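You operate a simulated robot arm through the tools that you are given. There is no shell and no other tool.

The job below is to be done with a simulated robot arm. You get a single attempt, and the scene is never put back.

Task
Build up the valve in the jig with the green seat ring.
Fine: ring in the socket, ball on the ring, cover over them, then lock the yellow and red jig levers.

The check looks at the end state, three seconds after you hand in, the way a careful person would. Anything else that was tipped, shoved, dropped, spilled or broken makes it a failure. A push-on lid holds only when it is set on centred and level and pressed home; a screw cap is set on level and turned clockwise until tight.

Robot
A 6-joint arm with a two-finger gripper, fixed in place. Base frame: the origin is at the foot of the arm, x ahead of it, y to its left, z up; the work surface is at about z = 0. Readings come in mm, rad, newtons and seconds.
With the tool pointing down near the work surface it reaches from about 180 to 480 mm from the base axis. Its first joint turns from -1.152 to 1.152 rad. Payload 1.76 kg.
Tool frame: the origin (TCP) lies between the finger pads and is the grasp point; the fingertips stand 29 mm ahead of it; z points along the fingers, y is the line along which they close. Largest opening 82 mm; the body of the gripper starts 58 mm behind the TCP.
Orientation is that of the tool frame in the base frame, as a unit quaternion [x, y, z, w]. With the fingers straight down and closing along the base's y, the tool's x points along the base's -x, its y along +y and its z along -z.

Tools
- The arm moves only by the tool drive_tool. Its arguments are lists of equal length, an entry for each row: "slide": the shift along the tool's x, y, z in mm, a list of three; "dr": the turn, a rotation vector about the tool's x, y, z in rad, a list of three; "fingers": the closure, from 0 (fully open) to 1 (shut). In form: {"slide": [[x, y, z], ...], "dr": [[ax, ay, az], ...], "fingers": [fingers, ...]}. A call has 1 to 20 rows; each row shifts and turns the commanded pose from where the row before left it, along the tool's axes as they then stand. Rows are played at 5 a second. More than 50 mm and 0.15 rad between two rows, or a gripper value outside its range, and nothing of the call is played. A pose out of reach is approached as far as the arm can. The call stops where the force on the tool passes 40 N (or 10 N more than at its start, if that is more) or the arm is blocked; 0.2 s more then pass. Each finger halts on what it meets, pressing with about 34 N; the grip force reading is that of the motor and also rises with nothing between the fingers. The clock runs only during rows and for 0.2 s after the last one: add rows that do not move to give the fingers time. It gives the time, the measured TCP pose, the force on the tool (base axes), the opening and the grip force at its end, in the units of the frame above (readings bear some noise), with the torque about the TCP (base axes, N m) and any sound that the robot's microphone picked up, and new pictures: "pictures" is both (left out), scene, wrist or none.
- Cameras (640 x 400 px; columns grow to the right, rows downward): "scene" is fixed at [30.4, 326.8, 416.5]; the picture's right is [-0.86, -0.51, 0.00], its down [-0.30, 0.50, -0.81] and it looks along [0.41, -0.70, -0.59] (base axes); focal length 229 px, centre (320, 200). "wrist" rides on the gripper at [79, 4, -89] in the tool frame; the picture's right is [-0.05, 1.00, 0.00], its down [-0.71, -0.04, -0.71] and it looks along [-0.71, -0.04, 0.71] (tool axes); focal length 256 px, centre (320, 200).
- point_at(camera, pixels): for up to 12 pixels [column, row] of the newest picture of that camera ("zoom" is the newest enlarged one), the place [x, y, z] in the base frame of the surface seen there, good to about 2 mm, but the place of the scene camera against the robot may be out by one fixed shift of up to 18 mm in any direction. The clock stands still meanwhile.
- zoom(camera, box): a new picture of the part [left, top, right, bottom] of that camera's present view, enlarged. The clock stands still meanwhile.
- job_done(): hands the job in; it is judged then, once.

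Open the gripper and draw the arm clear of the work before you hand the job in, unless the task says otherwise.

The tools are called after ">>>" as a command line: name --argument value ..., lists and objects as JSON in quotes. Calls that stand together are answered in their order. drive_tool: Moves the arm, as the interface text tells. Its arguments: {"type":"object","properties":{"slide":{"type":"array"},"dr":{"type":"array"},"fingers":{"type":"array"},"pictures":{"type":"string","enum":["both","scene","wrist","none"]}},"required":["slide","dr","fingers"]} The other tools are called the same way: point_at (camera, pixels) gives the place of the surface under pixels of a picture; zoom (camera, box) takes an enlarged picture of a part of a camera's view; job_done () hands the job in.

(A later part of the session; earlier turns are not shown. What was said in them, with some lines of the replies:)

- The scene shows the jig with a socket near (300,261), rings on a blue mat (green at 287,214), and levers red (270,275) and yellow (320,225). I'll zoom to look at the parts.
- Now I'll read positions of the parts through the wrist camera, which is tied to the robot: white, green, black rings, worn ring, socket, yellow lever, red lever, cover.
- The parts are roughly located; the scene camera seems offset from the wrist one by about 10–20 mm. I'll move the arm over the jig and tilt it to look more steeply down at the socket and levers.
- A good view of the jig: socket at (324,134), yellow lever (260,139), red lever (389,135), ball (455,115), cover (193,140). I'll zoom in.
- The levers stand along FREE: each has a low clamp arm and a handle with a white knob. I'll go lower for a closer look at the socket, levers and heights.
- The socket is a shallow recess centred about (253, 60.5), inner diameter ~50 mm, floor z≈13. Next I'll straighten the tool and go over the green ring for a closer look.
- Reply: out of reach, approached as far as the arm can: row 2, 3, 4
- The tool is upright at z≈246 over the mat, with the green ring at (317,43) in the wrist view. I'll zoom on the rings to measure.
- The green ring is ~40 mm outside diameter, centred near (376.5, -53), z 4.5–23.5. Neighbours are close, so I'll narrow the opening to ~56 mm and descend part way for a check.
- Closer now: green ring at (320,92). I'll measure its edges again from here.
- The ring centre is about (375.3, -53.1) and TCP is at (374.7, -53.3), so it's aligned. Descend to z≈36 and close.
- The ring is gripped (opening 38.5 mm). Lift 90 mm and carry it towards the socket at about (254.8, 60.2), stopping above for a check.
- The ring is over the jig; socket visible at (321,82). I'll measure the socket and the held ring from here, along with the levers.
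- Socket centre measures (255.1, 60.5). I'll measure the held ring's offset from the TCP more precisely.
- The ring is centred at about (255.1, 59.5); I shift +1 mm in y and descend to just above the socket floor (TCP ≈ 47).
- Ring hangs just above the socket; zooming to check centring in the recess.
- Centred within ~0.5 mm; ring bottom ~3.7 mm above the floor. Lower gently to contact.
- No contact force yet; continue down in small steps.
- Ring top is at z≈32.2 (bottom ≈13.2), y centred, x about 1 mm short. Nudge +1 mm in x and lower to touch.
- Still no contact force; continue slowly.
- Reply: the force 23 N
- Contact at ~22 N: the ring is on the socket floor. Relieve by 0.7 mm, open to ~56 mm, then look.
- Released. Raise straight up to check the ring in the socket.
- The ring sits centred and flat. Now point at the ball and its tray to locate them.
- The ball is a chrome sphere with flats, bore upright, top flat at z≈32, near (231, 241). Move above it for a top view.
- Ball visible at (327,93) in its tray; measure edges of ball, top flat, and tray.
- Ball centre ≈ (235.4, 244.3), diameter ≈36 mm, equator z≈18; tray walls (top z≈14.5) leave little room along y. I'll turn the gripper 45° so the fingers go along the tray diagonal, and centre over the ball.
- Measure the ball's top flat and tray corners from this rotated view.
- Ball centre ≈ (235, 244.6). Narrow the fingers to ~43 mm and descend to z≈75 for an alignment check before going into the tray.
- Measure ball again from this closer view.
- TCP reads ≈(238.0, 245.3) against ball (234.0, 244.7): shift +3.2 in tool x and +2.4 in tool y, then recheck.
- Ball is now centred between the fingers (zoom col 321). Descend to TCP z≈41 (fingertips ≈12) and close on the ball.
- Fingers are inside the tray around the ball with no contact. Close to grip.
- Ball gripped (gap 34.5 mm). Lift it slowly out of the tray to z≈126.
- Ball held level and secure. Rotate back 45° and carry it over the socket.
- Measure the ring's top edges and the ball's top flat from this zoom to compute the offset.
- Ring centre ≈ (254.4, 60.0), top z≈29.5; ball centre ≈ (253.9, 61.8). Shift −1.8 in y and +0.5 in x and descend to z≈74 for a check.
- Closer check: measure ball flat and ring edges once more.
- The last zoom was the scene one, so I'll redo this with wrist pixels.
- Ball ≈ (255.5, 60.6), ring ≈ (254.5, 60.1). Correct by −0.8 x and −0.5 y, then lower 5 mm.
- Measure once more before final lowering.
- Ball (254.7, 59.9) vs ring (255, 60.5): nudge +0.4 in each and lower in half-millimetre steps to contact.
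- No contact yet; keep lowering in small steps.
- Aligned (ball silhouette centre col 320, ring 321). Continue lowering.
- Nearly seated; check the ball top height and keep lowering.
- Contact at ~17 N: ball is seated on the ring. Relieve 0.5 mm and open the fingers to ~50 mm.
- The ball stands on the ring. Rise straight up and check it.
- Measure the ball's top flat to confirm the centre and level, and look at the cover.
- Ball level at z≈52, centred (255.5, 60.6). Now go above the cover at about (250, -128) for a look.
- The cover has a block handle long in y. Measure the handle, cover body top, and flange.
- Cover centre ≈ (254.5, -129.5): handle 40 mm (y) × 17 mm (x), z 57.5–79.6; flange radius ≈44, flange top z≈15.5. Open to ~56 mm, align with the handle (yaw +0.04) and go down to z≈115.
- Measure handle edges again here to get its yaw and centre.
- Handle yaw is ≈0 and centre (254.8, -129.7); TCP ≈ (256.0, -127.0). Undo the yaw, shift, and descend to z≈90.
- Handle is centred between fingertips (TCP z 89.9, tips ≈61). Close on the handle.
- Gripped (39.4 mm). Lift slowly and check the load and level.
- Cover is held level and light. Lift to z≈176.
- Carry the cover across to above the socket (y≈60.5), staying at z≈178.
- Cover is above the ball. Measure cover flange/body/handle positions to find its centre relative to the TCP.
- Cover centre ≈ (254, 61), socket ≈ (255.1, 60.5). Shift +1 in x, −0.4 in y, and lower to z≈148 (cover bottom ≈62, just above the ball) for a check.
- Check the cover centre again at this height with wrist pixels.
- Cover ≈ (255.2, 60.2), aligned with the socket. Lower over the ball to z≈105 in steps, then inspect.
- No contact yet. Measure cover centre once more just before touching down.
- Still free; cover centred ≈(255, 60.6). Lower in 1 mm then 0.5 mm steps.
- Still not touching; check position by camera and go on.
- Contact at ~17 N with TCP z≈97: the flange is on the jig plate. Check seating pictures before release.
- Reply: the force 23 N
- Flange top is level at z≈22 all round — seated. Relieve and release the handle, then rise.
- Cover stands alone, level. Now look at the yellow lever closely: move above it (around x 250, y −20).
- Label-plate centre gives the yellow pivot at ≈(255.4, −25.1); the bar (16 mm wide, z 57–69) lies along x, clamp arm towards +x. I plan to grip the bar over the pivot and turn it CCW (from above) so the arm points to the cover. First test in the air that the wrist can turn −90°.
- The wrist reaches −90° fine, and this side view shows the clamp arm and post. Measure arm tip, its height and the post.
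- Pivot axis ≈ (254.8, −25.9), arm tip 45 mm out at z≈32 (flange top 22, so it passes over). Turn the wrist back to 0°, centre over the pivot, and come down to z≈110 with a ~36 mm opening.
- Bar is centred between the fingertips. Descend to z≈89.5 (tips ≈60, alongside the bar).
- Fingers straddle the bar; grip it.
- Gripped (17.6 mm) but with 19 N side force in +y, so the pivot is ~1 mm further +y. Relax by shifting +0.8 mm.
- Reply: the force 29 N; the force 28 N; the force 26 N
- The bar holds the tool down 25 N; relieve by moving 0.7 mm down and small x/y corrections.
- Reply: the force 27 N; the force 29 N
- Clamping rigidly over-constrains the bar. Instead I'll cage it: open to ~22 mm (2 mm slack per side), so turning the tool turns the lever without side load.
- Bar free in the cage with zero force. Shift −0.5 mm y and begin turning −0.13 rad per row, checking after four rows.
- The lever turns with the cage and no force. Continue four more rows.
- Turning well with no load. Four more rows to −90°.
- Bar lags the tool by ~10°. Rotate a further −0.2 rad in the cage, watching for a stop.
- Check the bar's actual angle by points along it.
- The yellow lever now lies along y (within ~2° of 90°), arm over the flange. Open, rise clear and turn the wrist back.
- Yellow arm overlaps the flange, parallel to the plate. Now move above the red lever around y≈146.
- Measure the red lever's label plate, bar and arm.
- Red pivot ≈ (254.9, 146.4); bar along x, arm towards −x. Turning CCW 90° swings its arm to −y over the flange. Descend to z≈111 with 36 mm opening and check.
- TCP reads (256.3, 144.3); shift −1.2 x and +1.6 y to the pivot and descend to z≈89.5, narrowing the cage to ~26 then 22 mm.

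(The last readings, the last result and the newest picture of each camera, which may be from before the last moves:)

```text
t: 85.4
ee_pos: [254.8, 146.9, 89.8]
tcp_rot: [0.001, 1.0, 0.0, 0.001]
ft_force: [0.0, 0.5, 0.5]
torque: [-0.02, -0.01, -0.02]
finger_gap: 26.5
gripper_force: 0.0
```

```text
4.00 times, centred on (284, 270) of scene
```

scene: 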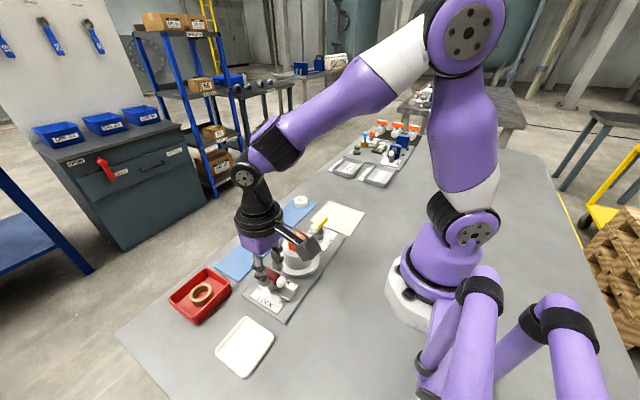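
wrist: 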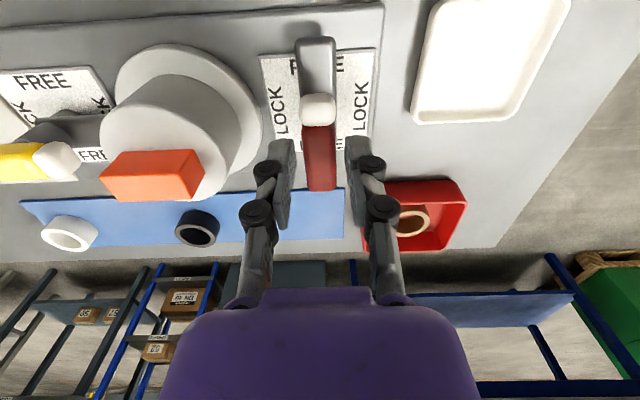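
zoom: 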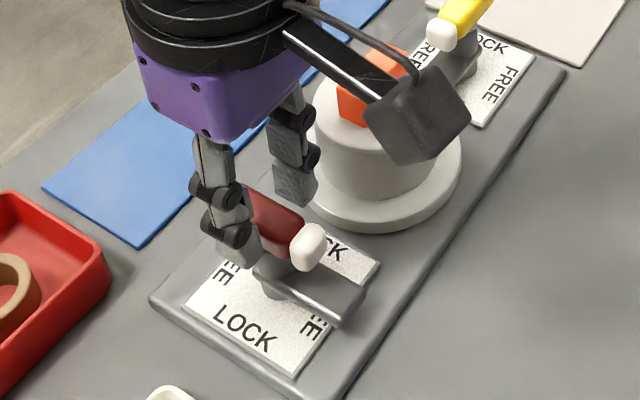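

Bar centred in the cage. Narrow to 22 mm and turn four rows.

>>> drive_tool --slide '[[0, 0, 0], [0, 0, 0], [0, 0, 0], [0, 0, 0], [0, 0, 0], [0, 0, 0]]' --dr '[[0, 0, 0], [0, 0, 0], [0, 0, -0.131], [0, 0, -0.131], [0, 0, -0.131], [0, 0, -0.131]]' --fingers '[0.73, 0.73, 0.73, 0.73, 0.73, 0.73]' --pictures "both"

>>> zoom --camera "wrist" --box '[220, 60, 420, 220]'

>>> zoom --camera "scene" --box '[220, 220, 348, 320]'

```text
t: 86.8
ee_pos: [256.7, 147.1, 89.0]
tcp_rot: [-0.261, 0.965, 0.0, 0.0]
ft_force: [-0.3, 1.2, 0.5]
torque: [0.06, 0.01, -0.02]
finger_gap: 23.2
gripper_force: 0.9
```

scene: 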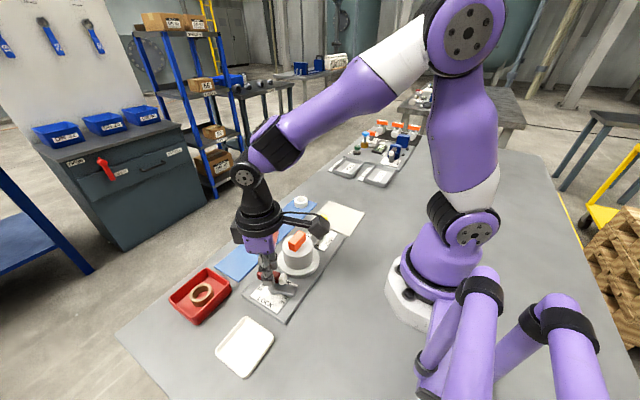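
wrist: 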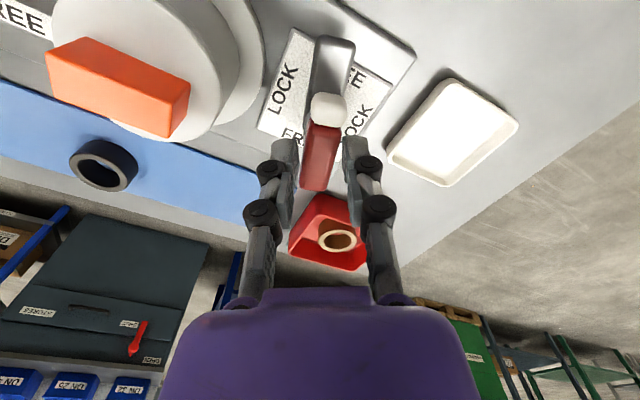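

```text
2.50 times, centred on (320, 140) of wrist
```

zoom: 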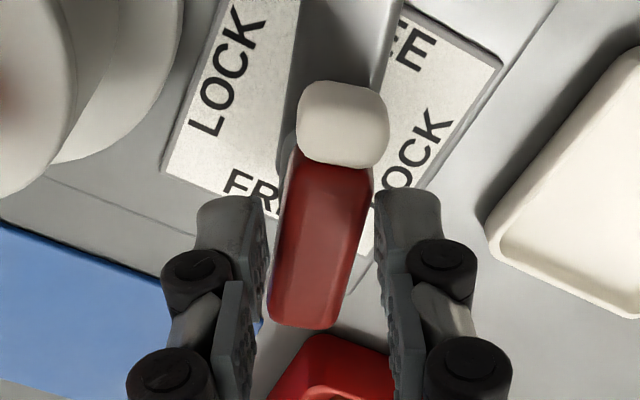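

```text
4.00 times, centred on (284, 270) of scene
```

zoom: 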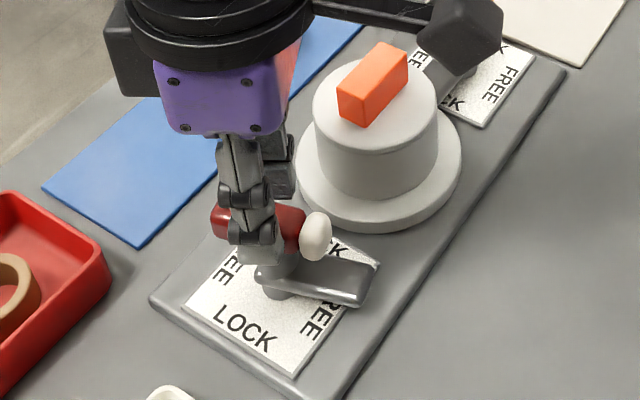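

Lever follows. Four more rows.

>>> drive_tool --slide '[[0, 0, 0], [0, 0, 0], [0, 0, 0], [0, 0, 0], [0, 0, 0]]' --dr '[[0, 0, -0.131], [0, 0, -0.131], [0, 0, -0.131], [0, 0, -0.131], [0, 0, 0]]' --fingers '[0.73, 0.73, 0.73, 0.73, 0.73]' --pictures "both"

>>> zoom --camera "wrist" --box '[220, 60, 420, 220]'

>>> zoom --camera "scene" --box '[220, 220, 348, 320]'

```text
t: 88.0
ee_pos: [254.1, 145.5, 90.9]
tcp_rot: [-0.501, 0.865, 0.0, 0.0]
ft_force: [-0.4, -0.6, -0.7]
torque: [-0.02, -0.02, 0.03]
finger_gap: 22.3
gripper_force: 0.2
```

scene: 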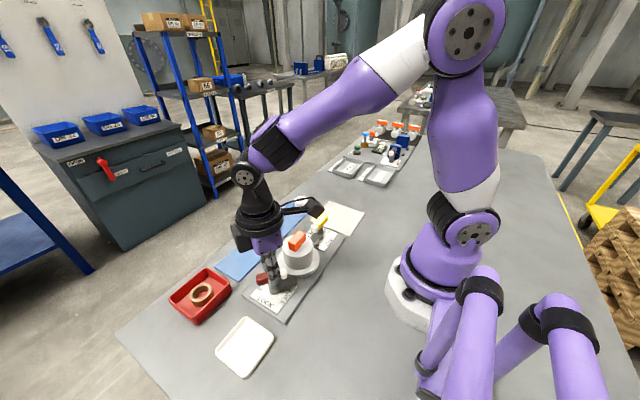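
wrist: 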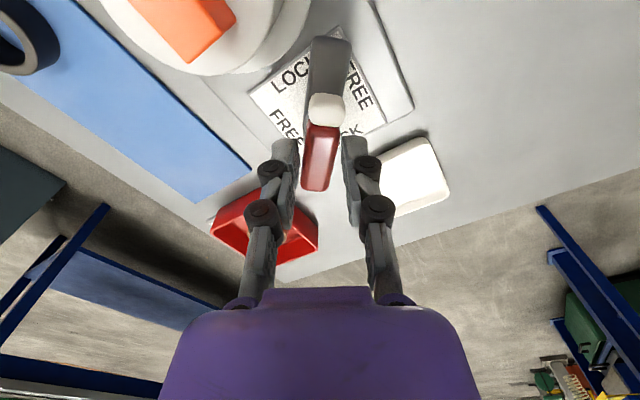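

```text
2.50 times, centred on (320, 140) of wrist
```

zoom: 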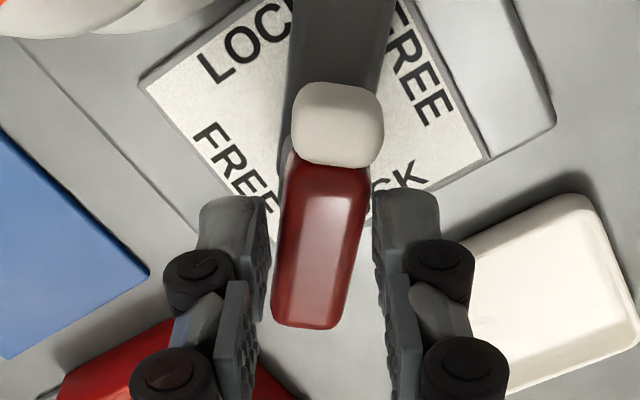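

```text
4.00 times, centred on (284, 270) of scene
```

zoom: 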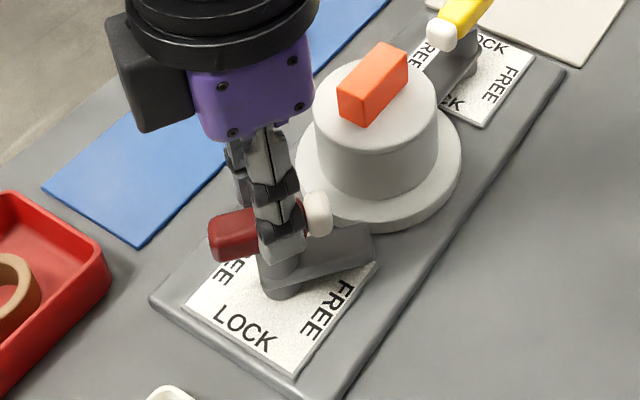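

Going well, no load. Turn the remaining −0.52 rad plus −0.2 for the cage slack.

>>> drive_tool --slide '[[0, 0, 0], [0, 0, 0], [0, 0, 0], [0, 0, 0], [0, 0, 0], [0, 0, 0]]' --dr '[[0, 0, -0.131], [0, 0, -0.131], [0, 0, -0.131], [0, 0, -0.131], [0, 0, -0.1], [0, 0, 0]]' --fingers '[0.73, 0.73, 0.73, 0.73, 0.73, 0.73]' --pictures "both"

>>> zoom --camera "wrist" --box '[220, 60, 420, 220]'

>>> zoom --camera "scene" --box '[220, 220, 348, 320]'

>>> point_at --camera "wrist" --pixels '[[325, 110], [312, 180], [326, 102], [318, 150], [311, 160], [331, 160], [309, 180], [327, 180], [330, 50], [330, 70]]'

```text
t: 89.4
ee_pos: [256.4, 145.4, 90.1]
tcp_rot: [0.742, -0.67, 0.001, 0.0]
ft_force: [4.3, -0.9, -0.3]
torque: [-0.11, -0.06, -0.05]
finger_gap: 24.6
gripper_force: 2.3
```

scene: 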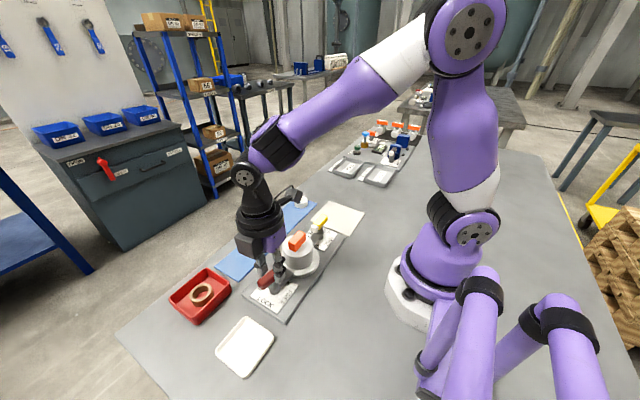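
wrist: 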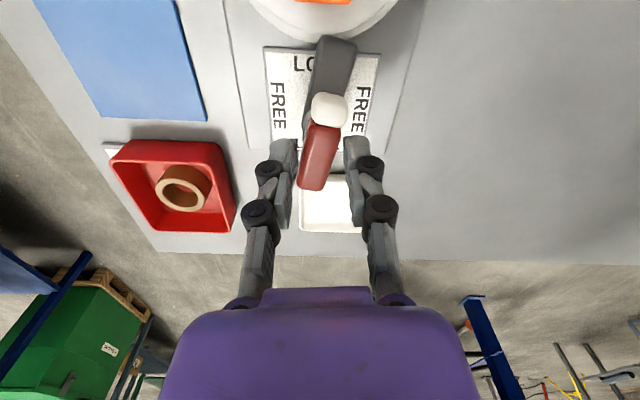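

```text
2.50 times, centred on (320, 140) of wrist
```

zoom: 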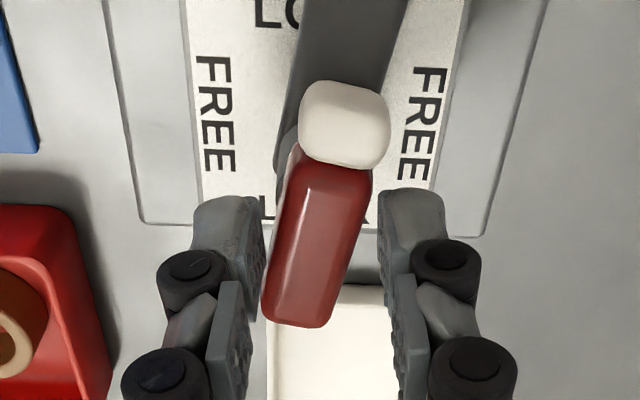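

```text
4.00 times, centred on (284, 270) of scene
```

zoom: 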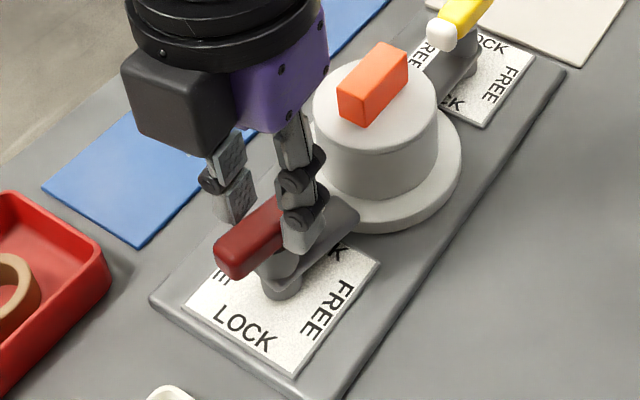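

```text
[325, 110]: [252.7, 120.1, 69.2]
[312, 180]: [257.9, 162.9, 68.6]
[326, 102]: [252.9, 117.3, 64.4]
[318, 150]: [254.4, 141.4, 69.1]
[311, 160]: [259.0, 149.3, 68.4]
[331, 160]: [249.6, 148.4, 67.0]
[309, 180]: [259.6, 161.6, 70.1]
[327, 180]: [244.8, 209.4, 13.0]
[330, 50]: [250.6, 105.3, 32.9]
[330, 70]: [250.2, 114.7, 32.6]
```

Red lever is ~7° short of 90°, slight resistance (gap 24.6). Turn −0.1 more, twice, checking forces.

>>> drive_tool --slide '[[0, 0, 0], [0, 0, 0]]' --dr '[[0, 0, -0.1], [0, 0, 0]]' --fingers '[0.73, 0.73]' --pictures "both"

>>> zoom --camera "wrist" --box '[220, 0, 420, 220]'

>>> point_at --camera "wrist" --pixels '[[325, 110], [312, 180], [318, 150], [311, 160], [331, 160], [309, 180], [330, 50], [330, 70], [330, 60], [315, 172]]'

```text
t: 90.0
ee_pos: [255.4, 146.9, 90.5]
tcp_rot: [0.775, -0.632, -0.001, -0.001]
ft_force: [3.6, 1.7, 1.3]
torque: [0.03, -0.09, -0.06]
finger_gap: 24.5
gripper_force: 1.7
```

scene: 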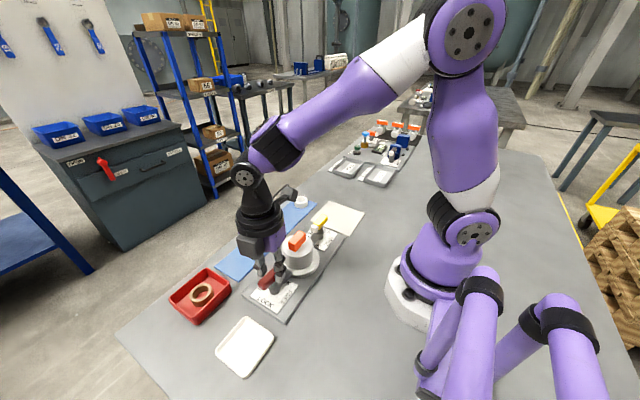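
wrist: 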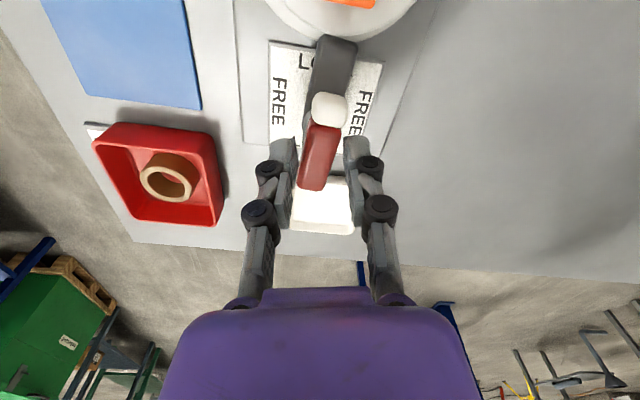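

```text
1.82 times, centred on (320, 110) of wrist
```

zoom: 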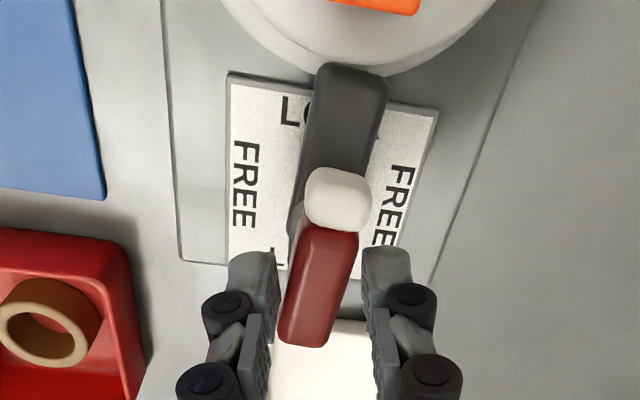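

```text
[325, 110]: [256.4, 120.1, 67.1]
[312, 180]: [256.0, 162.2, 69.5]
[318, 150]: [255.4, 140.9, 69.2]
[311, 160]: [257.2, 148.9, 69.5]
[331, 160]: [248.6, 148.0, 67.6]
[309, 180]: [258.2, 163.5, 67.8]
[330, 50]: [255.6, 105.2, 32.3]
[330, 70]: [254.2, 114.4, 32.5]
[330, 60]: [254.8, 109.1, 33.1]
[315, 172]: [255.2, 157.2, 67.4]
```

Red lever now lies along y (knob x 256.4, tail x 256.0). Open, rise clear, and turn the wrist back to inspect.

>>> drive_tool --slide '[[0, 0, 0], [0, 0, 0], [0, 0, -15], [0, 0, -20], [0, 0, -20], [0, 0, 0], [0, 0, 0], [0, 0, 0], [0, 0, 0], [0, 0, 0], [0, 0, 0], [0, 0, 0], [0, 0, 0], [0, 0, 0], [0, 0, 0], [0, 0, 0], [0, 0, 0], [0, 0, 0], [0, 0, 0]]' --dr '[[0, 0, 0], [0, 0, 0], [0, 0, 0], [0, 0, 0], [0, 0, 0], [0, 0, 0.131], [0, 0, 0.131], [0, 0, 0.131], [0, 0, 0.131], [0, 0, 0.131], [0, 0, 0.131], [0, 0, 0.131], [0, 0, 0.131], [0, 0, 0.131], [0, 0, 0.131], [0, 0, 0.131], [0, 0, 0.131], [0, 0, 0.131], [0, 0, 0.069]]' --fingers '[0.65, 0.56, 0.56, 0.56, 0.56, 0.56, 0.56, 0.56, 0.56, 0.56, 0.56, 0.56, 0.56, 0.56, 0.56, 0.56, 0.56, 0.56, 0.56]' --pictures "both"

>>> zoom --camera "wrist" --box '[20, 0, 420, 200]'

>>> zoom --camera "scene" --box '[230, 200, 358, 320]'

```text
t: 94.0
ee_pos: [254.3, 147.8, 145.7]
tcp_rot: [0.002, 1.0, 0.0, -0.001]
ft_force: [0.8, -0.1, -0.4]
torque: [-0.04, 0.0, -0.03]
finger_gap: 36.2
gripper_force: 0.0
```

scene: 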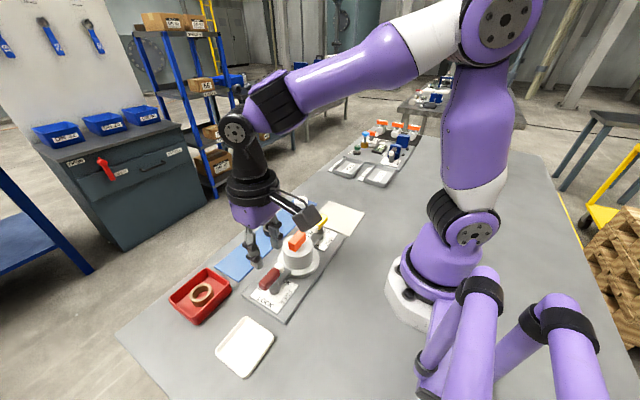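
wrist: 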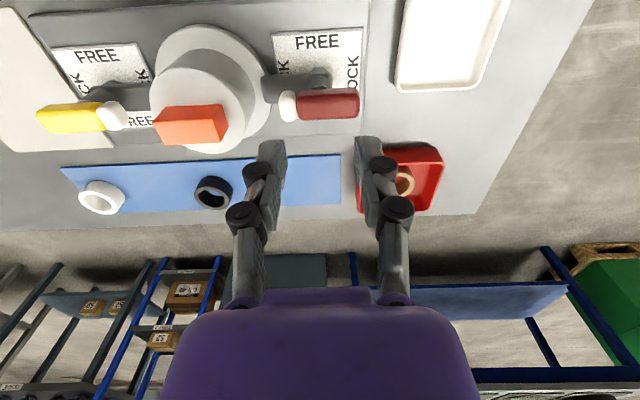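

```text
1.60 times, centred on (220, 100) of wrist
```

zoom: 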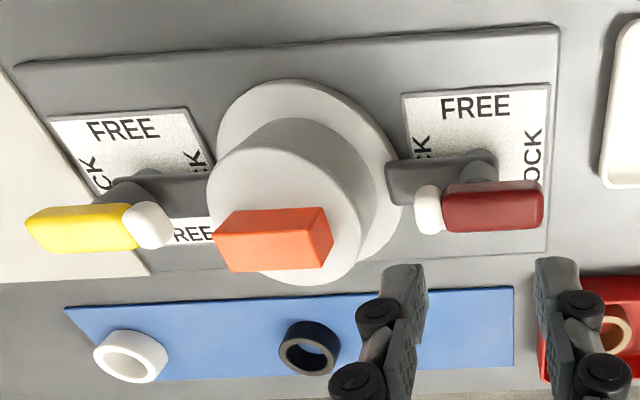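

```text
3.33 times, centred on (294, 260) of scene
```

zoom: 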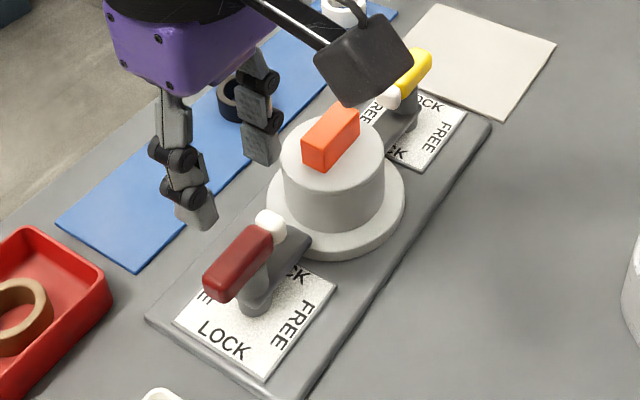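

Both levers point at the cover. Zoom closer on each for angle and overlap.

>>> zoom --camera "wrist" --box '[220, 20, 380, 130]'

>>> point_at --camera "wrist" --pixels '[[288, 106], [302, 106], [355, 103], [330, 104], [266, 88], [275, 80], [325, 77], [272, 96], [310, 94], [310, 117], [350, 92], [350, 115]]'

```text
3.64 times, centred on (300, 75) of wrist
```

zoom: 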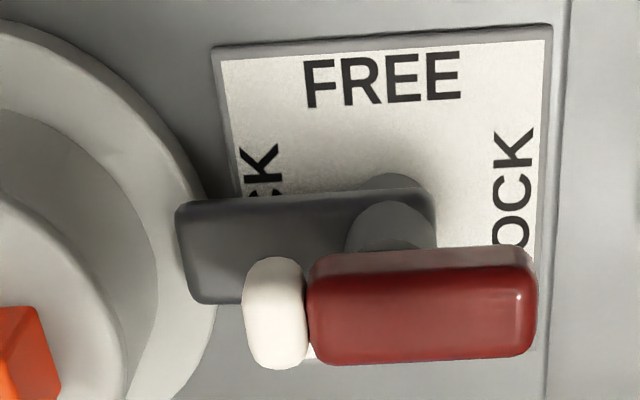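

```text
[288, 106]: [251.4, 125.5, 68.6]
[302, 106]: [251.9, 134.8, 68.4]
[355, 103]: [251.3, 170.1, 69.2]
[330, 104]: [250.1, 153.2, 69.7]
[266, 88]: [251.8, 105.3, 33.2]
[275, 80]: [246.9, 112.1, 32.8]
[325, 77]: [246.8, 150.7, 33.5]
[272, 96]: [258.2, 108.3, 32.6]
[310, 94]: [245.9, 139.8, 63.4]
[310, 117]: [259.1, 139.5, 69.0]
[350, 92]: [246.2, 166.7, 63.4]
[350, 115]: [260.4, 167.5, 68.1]
```

Both levers are parallel to the plates (within ~1°), arms over the flange. Draw the arm up and away to the starting area with the gripper open.

>>> drive_tool --slide '[[0, 0, -30], [-20, 0, -25], [-30, 0, -20], [0, -35, -20], [0, -40, -20], [0, -40, -15], [0, -40, -13], [0, -40, 0], [0, -40, 0], [0, 0, 0]]' --dr '[[0, 0, 0], [0, 0, 0], [0, 0, 0], [0, 0, 0], [0, 0, 0], [0, 0, 0], [0, 0, 0], [0, 0, 0], [0, 0, 0], [0, 0, 0]]' --fingers '[0.56, 0.4, 0.2, 0, 0, 0, 0, 0, 0, 0]' --pictures "both"

>>> zoom --camera "scene" --box '[160, 180, 380, 380]'

>>> zoom --camera "scene" --box '[250, 195, 362, 315]'

```text
t: 96.2
ee_pos: [306.6, -90.1, 288.3]
tcp_rot: [0.0, 1.0, 0.0, 0.0]
ft_force: [0.2, 0.0, -0.7]
torque: [-0.01, 0.01, 0.0]
finger_gap: 82.0
gripper_force: 0.1
```

scene: 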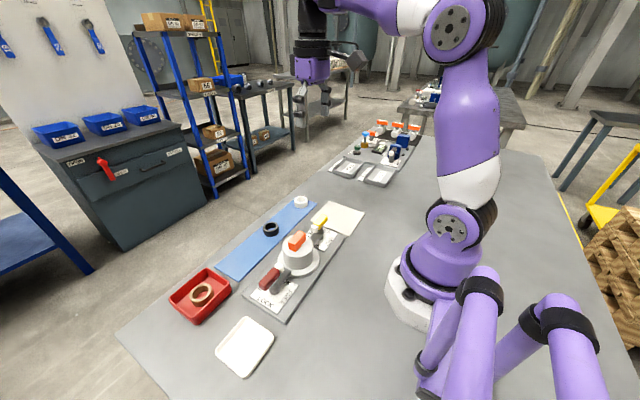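
wrist: 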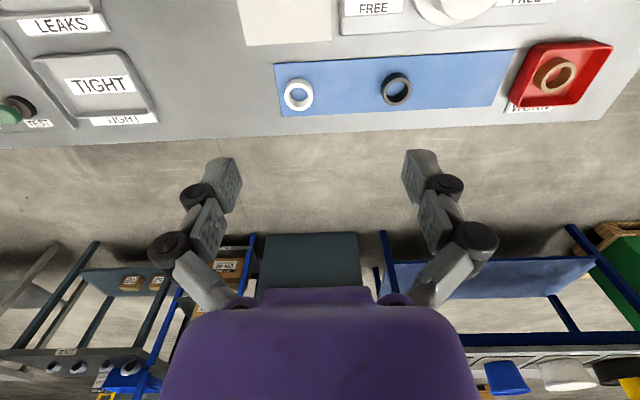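

```text
2.00 times, centred on (270, 280) of scene
```

zoom: 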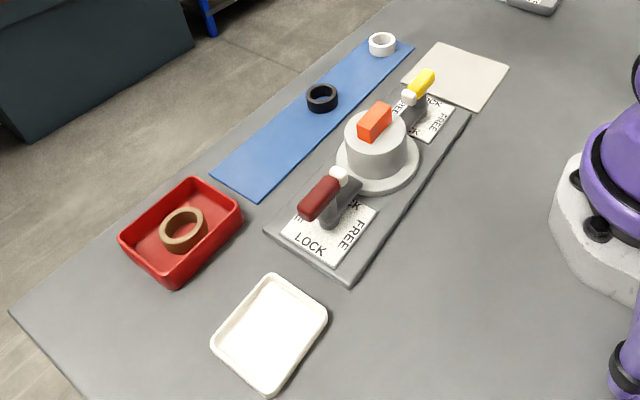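

```text
3.33 times, centred on (306, 255) of scene
```

zoom: 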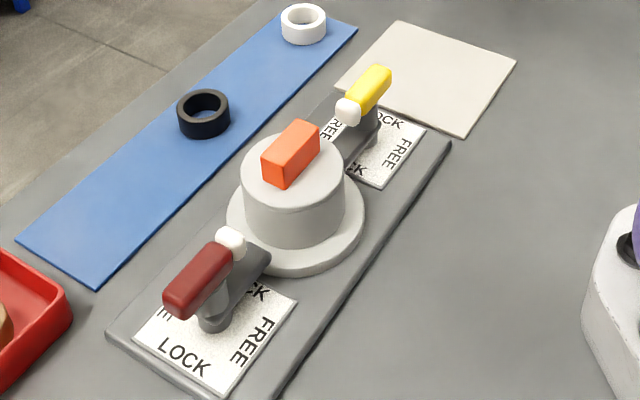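

The ring, ball and cover are stacked in the jig. Both levers lie along LOCK with their arms over the flange, the other parts look undisturbed, and the arm is clear with the gripper open. Handing in.

>>> job_done

```text
The job is handed in.
```

The valve is built up in the jig and I've handed the job in. I don't have the check's result.

- **Ring:** the green seat ring is in the socket, centred to about half a millimetre.
- **Ball:** it sits level on the ring with the bore upright. I confirmed this before the cover went on; it can't be seen now.
- **Cover:** the flange rests flat on the jig plate, at the same height all round.
- **Levers:** the yellow and red levers are both turned 90° to LOCK, within about 2°, with their clamp arms over the flange. Each plate is marked LOCK on both sides, so I turned each lever towards the cover. Neither lever met a hard stop; the red one gave slight resistance near the end.

In the last pictures the other rings, the trays and the cover's base plate looked undisturbed. The gripper is open and the arm is drawn clear, back near its starting position.
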